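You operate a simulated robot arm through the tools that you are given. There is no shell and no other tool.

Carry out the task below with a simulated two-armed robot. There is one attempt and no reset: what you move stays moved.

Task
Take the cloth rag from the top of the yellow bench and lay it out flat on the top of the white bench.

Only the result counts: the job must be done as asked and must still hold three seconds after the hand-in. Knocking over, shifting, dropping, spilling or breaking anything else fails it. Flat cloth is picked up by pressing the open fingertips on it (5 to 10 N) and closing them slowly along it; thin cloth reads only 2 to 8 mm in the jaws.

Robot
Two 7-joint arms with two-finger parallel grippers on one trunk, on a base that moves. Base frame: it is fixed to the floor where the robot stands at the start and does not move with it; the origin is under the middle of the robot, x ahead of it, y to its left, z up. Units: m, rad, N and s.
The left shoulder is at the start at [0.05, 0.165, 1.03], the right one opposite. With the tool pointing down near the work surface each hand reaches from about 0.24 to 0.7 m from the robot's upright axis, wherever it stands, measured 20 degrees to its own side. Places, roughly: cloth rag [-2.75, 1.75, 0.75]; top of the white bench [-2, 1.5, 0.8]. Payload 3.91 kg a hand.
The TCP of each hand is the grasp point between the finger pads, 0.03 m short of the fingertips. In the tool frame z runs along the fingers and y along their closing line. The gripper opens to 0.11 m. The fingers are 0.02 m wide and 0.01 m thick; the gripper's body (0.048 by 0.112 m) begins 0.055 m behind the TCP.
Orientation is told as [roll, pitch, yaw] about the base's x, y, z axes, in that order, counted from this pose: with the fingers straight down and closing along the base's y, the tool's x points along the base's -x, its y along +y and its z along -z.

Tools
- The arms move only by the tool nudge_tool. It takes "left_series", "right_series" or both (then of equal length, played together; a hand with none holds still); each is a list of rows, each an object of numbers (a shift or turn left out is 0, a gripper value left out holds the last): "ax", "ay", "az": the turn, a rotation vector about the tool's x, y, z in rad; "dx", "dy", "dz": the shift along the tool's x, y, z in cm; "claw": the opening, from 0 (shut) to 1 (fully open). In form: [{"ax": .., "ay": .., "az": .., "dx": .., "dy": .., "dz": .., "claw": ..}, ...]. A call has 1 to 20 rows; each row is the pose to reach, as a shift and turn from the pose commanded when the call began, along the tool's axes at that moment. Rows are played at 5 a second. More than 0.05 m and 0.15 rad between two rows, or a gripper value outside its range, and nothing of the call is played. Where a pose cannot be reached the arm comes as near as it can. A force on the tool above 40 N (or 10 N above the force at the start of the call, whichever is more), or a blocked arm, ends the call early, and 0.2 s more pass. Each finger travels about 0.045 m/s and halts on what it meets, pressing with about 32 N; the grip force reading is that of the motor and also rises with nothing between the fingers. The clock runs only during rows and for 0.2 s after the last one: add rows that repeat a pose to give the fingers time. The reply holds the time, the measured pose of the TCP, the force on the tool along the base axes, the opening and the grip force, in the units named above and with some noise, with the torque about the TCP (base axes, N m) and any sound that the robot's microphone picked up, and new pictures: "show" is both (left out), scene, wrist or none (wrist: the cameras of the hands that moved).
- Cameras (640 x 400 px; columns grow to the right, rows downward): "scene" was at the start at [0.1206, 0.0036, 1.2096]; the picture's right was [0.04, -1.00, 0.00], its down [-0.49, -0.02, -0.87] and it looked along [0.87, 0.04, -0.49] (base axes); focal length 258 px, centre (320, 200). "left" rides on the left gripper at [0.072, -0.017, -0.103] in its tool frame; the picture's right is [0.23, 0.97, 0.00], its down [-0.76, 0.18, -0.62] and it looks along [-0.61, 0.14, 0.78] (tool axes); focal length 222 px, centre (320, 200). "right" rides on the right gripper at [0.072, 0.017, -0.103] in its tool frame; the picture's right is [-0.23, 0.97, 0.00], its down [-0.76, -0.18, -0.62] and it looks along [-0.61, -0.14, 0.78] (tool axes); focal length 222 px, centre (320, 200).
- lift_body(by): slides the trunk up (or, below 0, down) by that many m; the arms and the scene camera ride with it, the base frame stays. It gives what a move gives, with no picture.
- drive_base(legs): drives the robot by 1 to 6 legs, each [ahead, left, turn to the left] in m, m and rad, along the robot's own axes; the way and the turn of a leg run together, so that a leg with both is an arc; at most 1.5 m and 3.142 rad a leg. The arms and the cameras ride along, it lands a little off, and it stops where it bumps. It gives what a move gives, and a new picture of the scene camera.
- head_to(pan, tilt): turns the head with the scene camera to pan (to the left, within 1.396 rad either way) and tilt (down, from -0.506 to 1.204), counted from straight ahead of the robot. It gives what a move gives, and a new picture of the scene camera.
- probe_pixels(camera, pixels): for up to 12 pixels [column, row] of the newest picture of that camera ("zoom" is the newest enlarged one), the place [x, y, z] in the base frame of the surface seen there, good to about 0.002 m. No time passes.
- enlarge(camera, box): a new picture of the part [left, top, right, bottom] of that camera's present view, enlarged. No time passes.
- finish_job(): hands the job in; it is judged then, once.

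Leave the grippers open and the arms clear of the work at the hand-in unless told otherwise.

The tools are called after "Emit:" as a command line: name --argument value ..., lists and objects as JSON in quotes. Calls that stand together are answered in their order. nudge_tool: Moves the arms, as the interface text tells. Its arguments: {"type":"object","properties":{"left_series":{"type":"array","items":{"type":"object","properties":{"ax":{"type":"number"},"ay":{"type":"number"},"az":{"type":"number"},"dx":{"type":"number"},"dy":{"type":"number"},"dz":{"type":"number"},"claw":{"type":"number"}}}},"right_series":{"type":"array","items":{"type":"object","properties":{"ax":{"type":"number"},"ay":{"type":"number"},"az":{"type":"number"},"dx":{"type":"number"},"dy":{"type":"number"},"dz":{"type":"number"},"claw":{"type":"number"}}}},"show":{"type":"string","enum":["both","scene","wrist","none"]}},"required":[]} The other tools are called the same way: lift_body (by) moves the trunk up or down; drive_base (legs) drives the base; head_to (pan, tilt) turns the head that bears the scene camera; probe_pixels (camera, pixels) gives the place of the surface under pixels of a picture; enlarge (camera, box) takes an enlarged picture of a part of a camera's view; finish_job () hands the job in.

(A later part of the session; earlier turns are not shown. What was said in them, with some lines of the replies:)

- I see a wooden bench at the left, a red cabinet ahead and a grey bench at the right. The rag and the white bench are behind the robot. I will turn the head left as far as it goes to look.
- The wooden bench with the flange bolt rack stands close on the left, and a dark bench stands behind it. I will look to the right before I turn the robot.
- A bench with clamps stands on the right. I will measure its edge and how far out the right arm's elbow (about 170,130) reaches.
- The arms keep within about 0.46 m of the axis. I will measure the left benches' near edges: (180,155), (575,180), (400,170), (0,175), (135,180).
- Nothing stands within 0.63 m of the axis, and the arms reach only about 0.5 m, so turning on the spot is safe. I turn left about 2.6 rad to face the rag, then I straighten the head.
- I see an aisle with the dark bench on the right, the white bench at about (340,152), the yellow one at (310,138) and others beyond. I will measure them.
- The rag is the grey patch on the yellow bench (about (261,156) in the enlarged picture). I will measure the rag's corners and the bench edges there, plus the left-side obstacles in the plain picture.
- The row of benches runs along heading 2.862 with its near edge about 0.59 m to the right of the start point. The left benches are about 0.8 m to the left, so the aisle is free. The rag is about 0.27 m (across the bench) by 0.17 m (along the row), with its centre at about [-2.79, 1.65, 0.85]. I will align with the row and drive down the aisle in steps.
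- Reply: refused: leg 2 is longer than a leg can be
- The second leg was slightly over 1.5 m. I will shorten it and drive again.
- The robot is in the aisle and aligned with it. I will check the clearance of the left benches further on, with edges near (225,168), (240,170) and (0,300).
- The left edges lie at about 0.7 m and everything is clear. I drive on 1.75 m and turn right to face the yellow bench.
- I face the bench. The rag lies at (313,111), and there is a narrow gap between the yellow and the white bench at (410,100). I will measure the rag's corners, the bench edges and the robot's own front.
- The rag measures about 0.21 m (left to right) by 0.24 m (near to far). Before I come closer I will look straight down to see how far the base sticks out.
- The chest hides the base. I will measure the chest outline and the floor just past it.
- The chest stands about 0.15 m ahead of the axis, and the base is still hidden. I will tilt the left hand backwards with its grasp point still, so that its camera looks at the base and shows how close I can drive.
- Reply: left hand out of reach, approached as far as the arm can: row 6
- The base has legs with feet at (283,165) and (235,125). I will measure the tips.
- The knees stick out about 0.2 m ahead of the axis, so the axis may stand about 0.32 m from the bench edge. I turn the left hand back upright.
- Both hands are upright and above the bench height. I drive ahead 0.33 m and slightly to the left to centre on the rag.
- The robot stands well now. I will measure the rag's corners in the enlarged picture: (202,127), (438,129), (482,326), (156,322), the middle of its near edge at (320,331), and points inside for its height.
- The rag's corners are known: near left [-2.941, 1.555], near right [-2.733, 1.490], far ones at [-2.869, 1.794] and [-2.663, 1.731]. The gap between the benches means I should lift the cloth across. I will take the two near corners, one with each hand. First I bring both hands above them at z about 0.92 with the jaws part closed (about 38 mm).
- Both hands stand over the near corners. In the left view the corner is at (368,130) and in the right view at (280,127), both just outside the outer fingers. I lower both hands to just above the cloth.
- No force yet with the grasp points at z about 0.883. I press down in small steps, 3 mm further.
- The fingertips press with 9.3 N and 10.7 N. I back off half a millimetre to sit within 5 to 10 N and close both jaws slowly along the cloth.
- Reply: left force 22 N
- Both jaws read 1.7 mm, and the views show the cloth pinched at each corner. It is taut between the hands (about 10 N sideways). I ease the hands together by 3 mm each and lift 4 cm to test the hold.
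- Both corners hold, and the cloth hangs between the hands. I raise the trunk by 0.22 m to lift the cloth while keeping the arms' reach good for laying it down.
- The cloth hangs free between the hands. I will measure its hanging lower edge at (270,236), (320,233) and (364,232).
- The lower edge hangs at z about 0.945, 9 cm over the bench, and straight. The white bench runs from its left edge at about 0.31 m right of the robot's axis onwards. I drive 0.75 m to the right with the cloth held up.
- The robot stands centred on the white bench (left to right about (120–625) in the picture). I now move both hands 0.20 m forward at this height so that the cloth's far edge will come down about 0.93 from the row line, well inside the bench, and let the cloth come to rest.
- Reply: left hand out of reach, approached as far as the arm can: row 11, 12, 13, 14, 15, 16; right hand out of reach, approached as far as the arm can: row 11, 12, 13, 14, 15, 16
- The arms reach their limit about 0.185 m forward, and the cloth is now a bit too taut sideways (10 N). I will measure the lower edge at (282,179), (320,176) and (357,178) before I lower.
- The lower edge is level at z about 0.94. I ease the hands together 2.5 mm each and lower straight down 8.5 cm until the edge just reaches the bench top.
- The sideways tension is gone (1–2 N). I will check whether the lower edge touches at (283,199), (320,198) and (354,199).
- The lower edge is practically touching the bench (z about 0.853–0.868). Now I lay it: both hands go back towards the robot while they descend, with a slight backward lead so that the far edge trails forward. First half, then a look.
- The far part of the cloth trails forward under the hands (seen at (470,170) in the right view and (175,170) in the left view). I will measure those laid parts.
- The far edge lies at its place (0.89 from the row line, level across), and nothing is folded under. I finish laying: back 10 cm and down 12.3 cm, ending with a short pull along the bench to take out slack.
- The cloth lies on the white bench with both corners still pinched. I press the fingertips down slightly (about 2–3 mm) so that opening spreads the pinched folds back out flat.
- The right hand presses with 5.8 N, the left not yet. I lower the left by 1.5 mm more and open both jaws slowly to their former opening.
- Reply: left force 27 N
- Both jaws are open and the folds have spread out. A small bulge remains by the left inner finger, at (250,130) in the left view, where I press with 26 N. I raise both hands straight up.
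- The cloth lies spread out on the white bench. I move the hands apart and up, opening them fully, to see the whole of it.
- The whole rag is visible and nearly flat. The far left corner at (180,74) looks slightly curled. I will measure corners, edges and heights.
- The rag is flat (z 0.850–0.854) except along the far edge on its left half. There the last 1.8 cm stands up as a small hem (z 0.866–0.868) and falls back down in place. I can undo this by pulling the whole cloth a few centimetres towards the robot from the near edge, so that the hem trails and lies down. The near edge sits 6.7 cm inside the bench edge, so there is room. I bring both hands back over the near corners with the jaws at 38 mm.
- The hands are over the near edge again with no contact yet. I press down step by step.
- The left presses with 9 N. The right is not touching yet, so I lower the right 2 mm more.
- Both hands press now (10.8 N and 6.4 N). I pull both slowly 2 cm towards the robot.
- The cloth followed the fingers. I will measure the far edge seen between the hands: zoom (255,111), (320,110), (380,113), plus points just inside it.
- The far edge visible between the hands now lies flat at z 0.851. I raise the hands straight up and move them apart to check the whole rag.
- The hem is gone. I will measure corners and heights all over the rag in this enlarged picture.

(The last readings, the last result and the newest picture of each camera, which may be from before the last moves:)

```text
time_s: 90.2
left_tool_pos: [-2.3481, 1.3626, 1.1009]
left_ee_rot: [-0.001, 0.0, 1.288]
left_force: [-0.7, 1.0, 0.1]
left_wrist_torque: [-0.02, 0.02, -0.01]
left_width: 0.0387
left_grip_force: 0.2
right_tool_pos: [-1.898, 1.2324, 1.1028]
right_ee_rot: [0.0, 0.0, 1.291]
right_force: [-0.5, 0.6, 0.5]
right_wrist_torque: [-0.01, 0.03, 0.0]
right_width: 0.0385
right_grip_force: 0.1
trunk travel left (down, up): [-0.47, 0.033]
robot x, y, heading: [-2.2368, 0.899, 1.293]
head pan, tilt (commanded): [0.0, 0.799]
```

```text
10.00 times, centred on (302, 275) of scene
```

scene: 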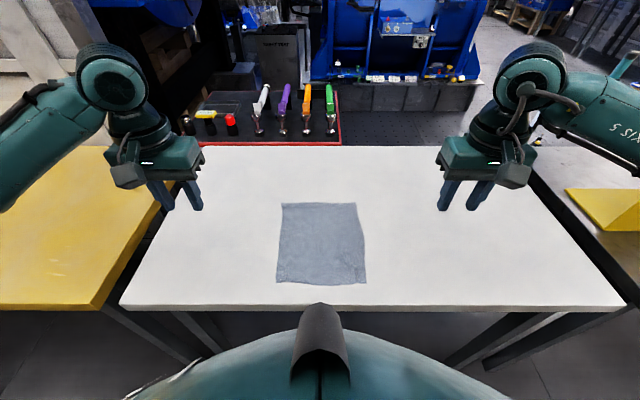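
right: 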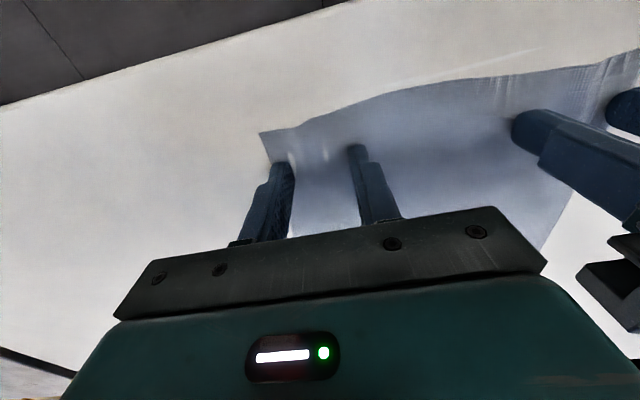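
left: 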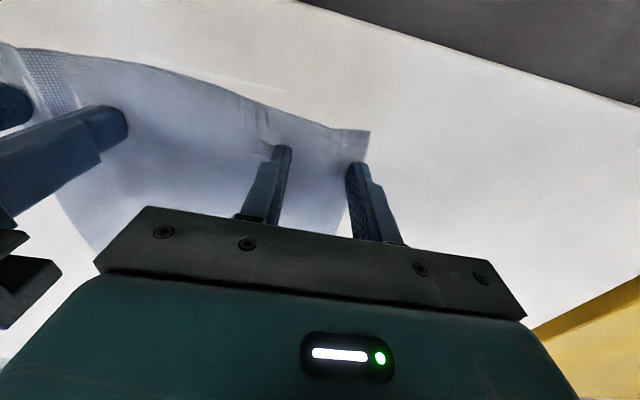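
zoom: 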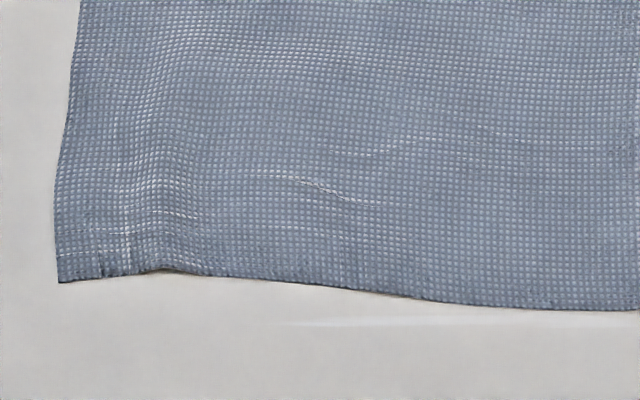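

The rag measures 0.217 and 0.202 m by 0.245 and 0.252 m, almost its full 0.22 by 0.25 m. All measured heights are within 5 mm of the bench top, and the near edge is 4 cm inside the bench edge. It is laid out flat. I open both grippers fully and raise them a little, then back the robot away to clear the work.

Emit:
nudge_tool --left_series '[{"dz": -1, "claw": 0.6}, {"dz": -2, "claw": 0.8}, {"dz": -3, "claw": 1.0}, {"dz": -3, "claw": 1.0}, {"dz": -3, "claw": 1.0}]' --right_series '[{"dz": -1, "claw": 0.6}, {"dz": -2, "claw": 0.8}, {"dz": -3, "claw": 1.0}, {"dz": -3, "claw": 1.0}, {"dz": -3, "claw": 1.0}]' --show "none"

Emit:
drive_base --legs '[[-0.28, 0, 0]]'

Emit:
enlarge --camera "scene" --box '[220, 80, 420, 220]'

```text
time_s: 91.4
left_tool_pos: [-2.3486, 1.3631, 1.1304]
left_ee_rot: [-0.002, 0.0, 1.29]
left_force: [-0.4, 0.0, 0.2]
left_wrist_torque: [0.0, -0.02, 0.02]
left_width: 0.1101
left_grip_force: 0.0
right_tool_pos: [-1.8983, 1.2319, 1.1314]
right_ee_rot: [-0.001, 0.0, 1.288]
right_force: [-0.7, 0.4, -0.6]
right_wrist_torque: [0.0, 0.01, -0.03]
right_width: 0.11
right_grip_force: 0.1
trunk travel left (down, up): [-0.47, 0.033]
robot x, y, heading: [-2.2321, 0.8987, 1.28]
head pan, tilt (commanded): [0.0, 0.799]
```

```text
time_s: 93.3
left_tool_pos: [-2.4272, 1.0941, 1.1313]
left_ee_rot: [-0.002, 0.0, 1.292]
left_force: [-0.1, -1.0, 0.4]
left_wrist_torque: [0.0, 0.01, 0.01]
left_width: 0.1099
left_grip_force: 0.1
right_tool_pos: [-1.9772, 0.9655, 1.1306]
right_ee_rot: [0.0, 0.001, 1.293]
right_force: [0.1, -0.1, 0.9]
right_wrist_torque: [0.0, -0.02, 0.0]
right_width: 0.11
right_grip_force: 0.0
trunk travel left (down, up): [-0.47, 0.033]
robot x, y, heading: [-2.3153, 0.6328, 1.292]
head pan, tilt (commanded): [0.0, 0.799]
```

scene: 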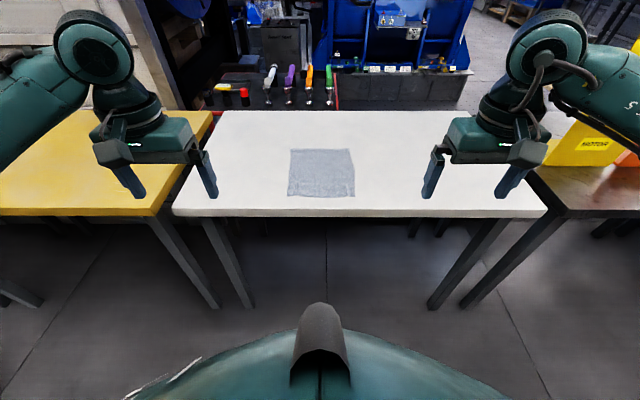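

```text
2.86 times, centred on (320, 150) of scene
```

zoom: 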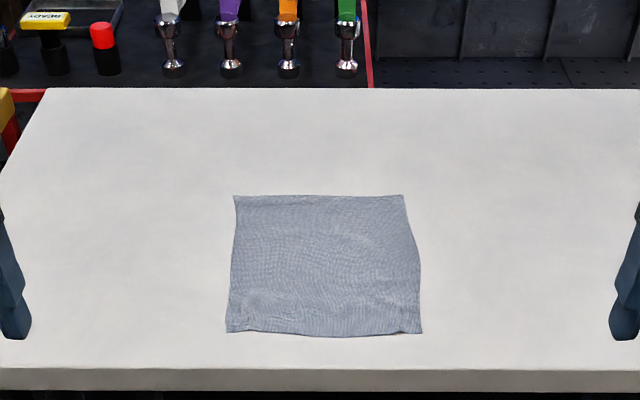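

The rag lies flat on the white bench, wholly inside its edges (zoom (228–420, 195–335)). The grippers are open and the arms are clear, and I see nothing else disturbed. I hand the job in.

Emit:
finish_job

```text
The job is handed in.
```

The rag is off the yellow bench and laid out flat on the white bench, and I've handed the job in. I have no verdict back yet, only confirmation that it was received.

- **Spread:** the rag covers about 0.20–0.22 m by 0.25 m, against roughly 0.22 by 0.25 m where it first lay. Its near edge is slightly narrower than before.
- **Flatness:** every height I measured was within 5 mm of the bench top. A few faint wrinkles remain along the near edge, mostly at its corners. The far edge first landed with a raised hem, so I pulled the whole cloth 2 cm back and it then lay flat.
- **Position:** it sits fully on the bench top, with its near edge about 4 cm in from the bench edge.
- **Everything else:** in the views I had, nothing else was knocked, moved or dropped. The grippers are open and the robot is backed away from the bench.
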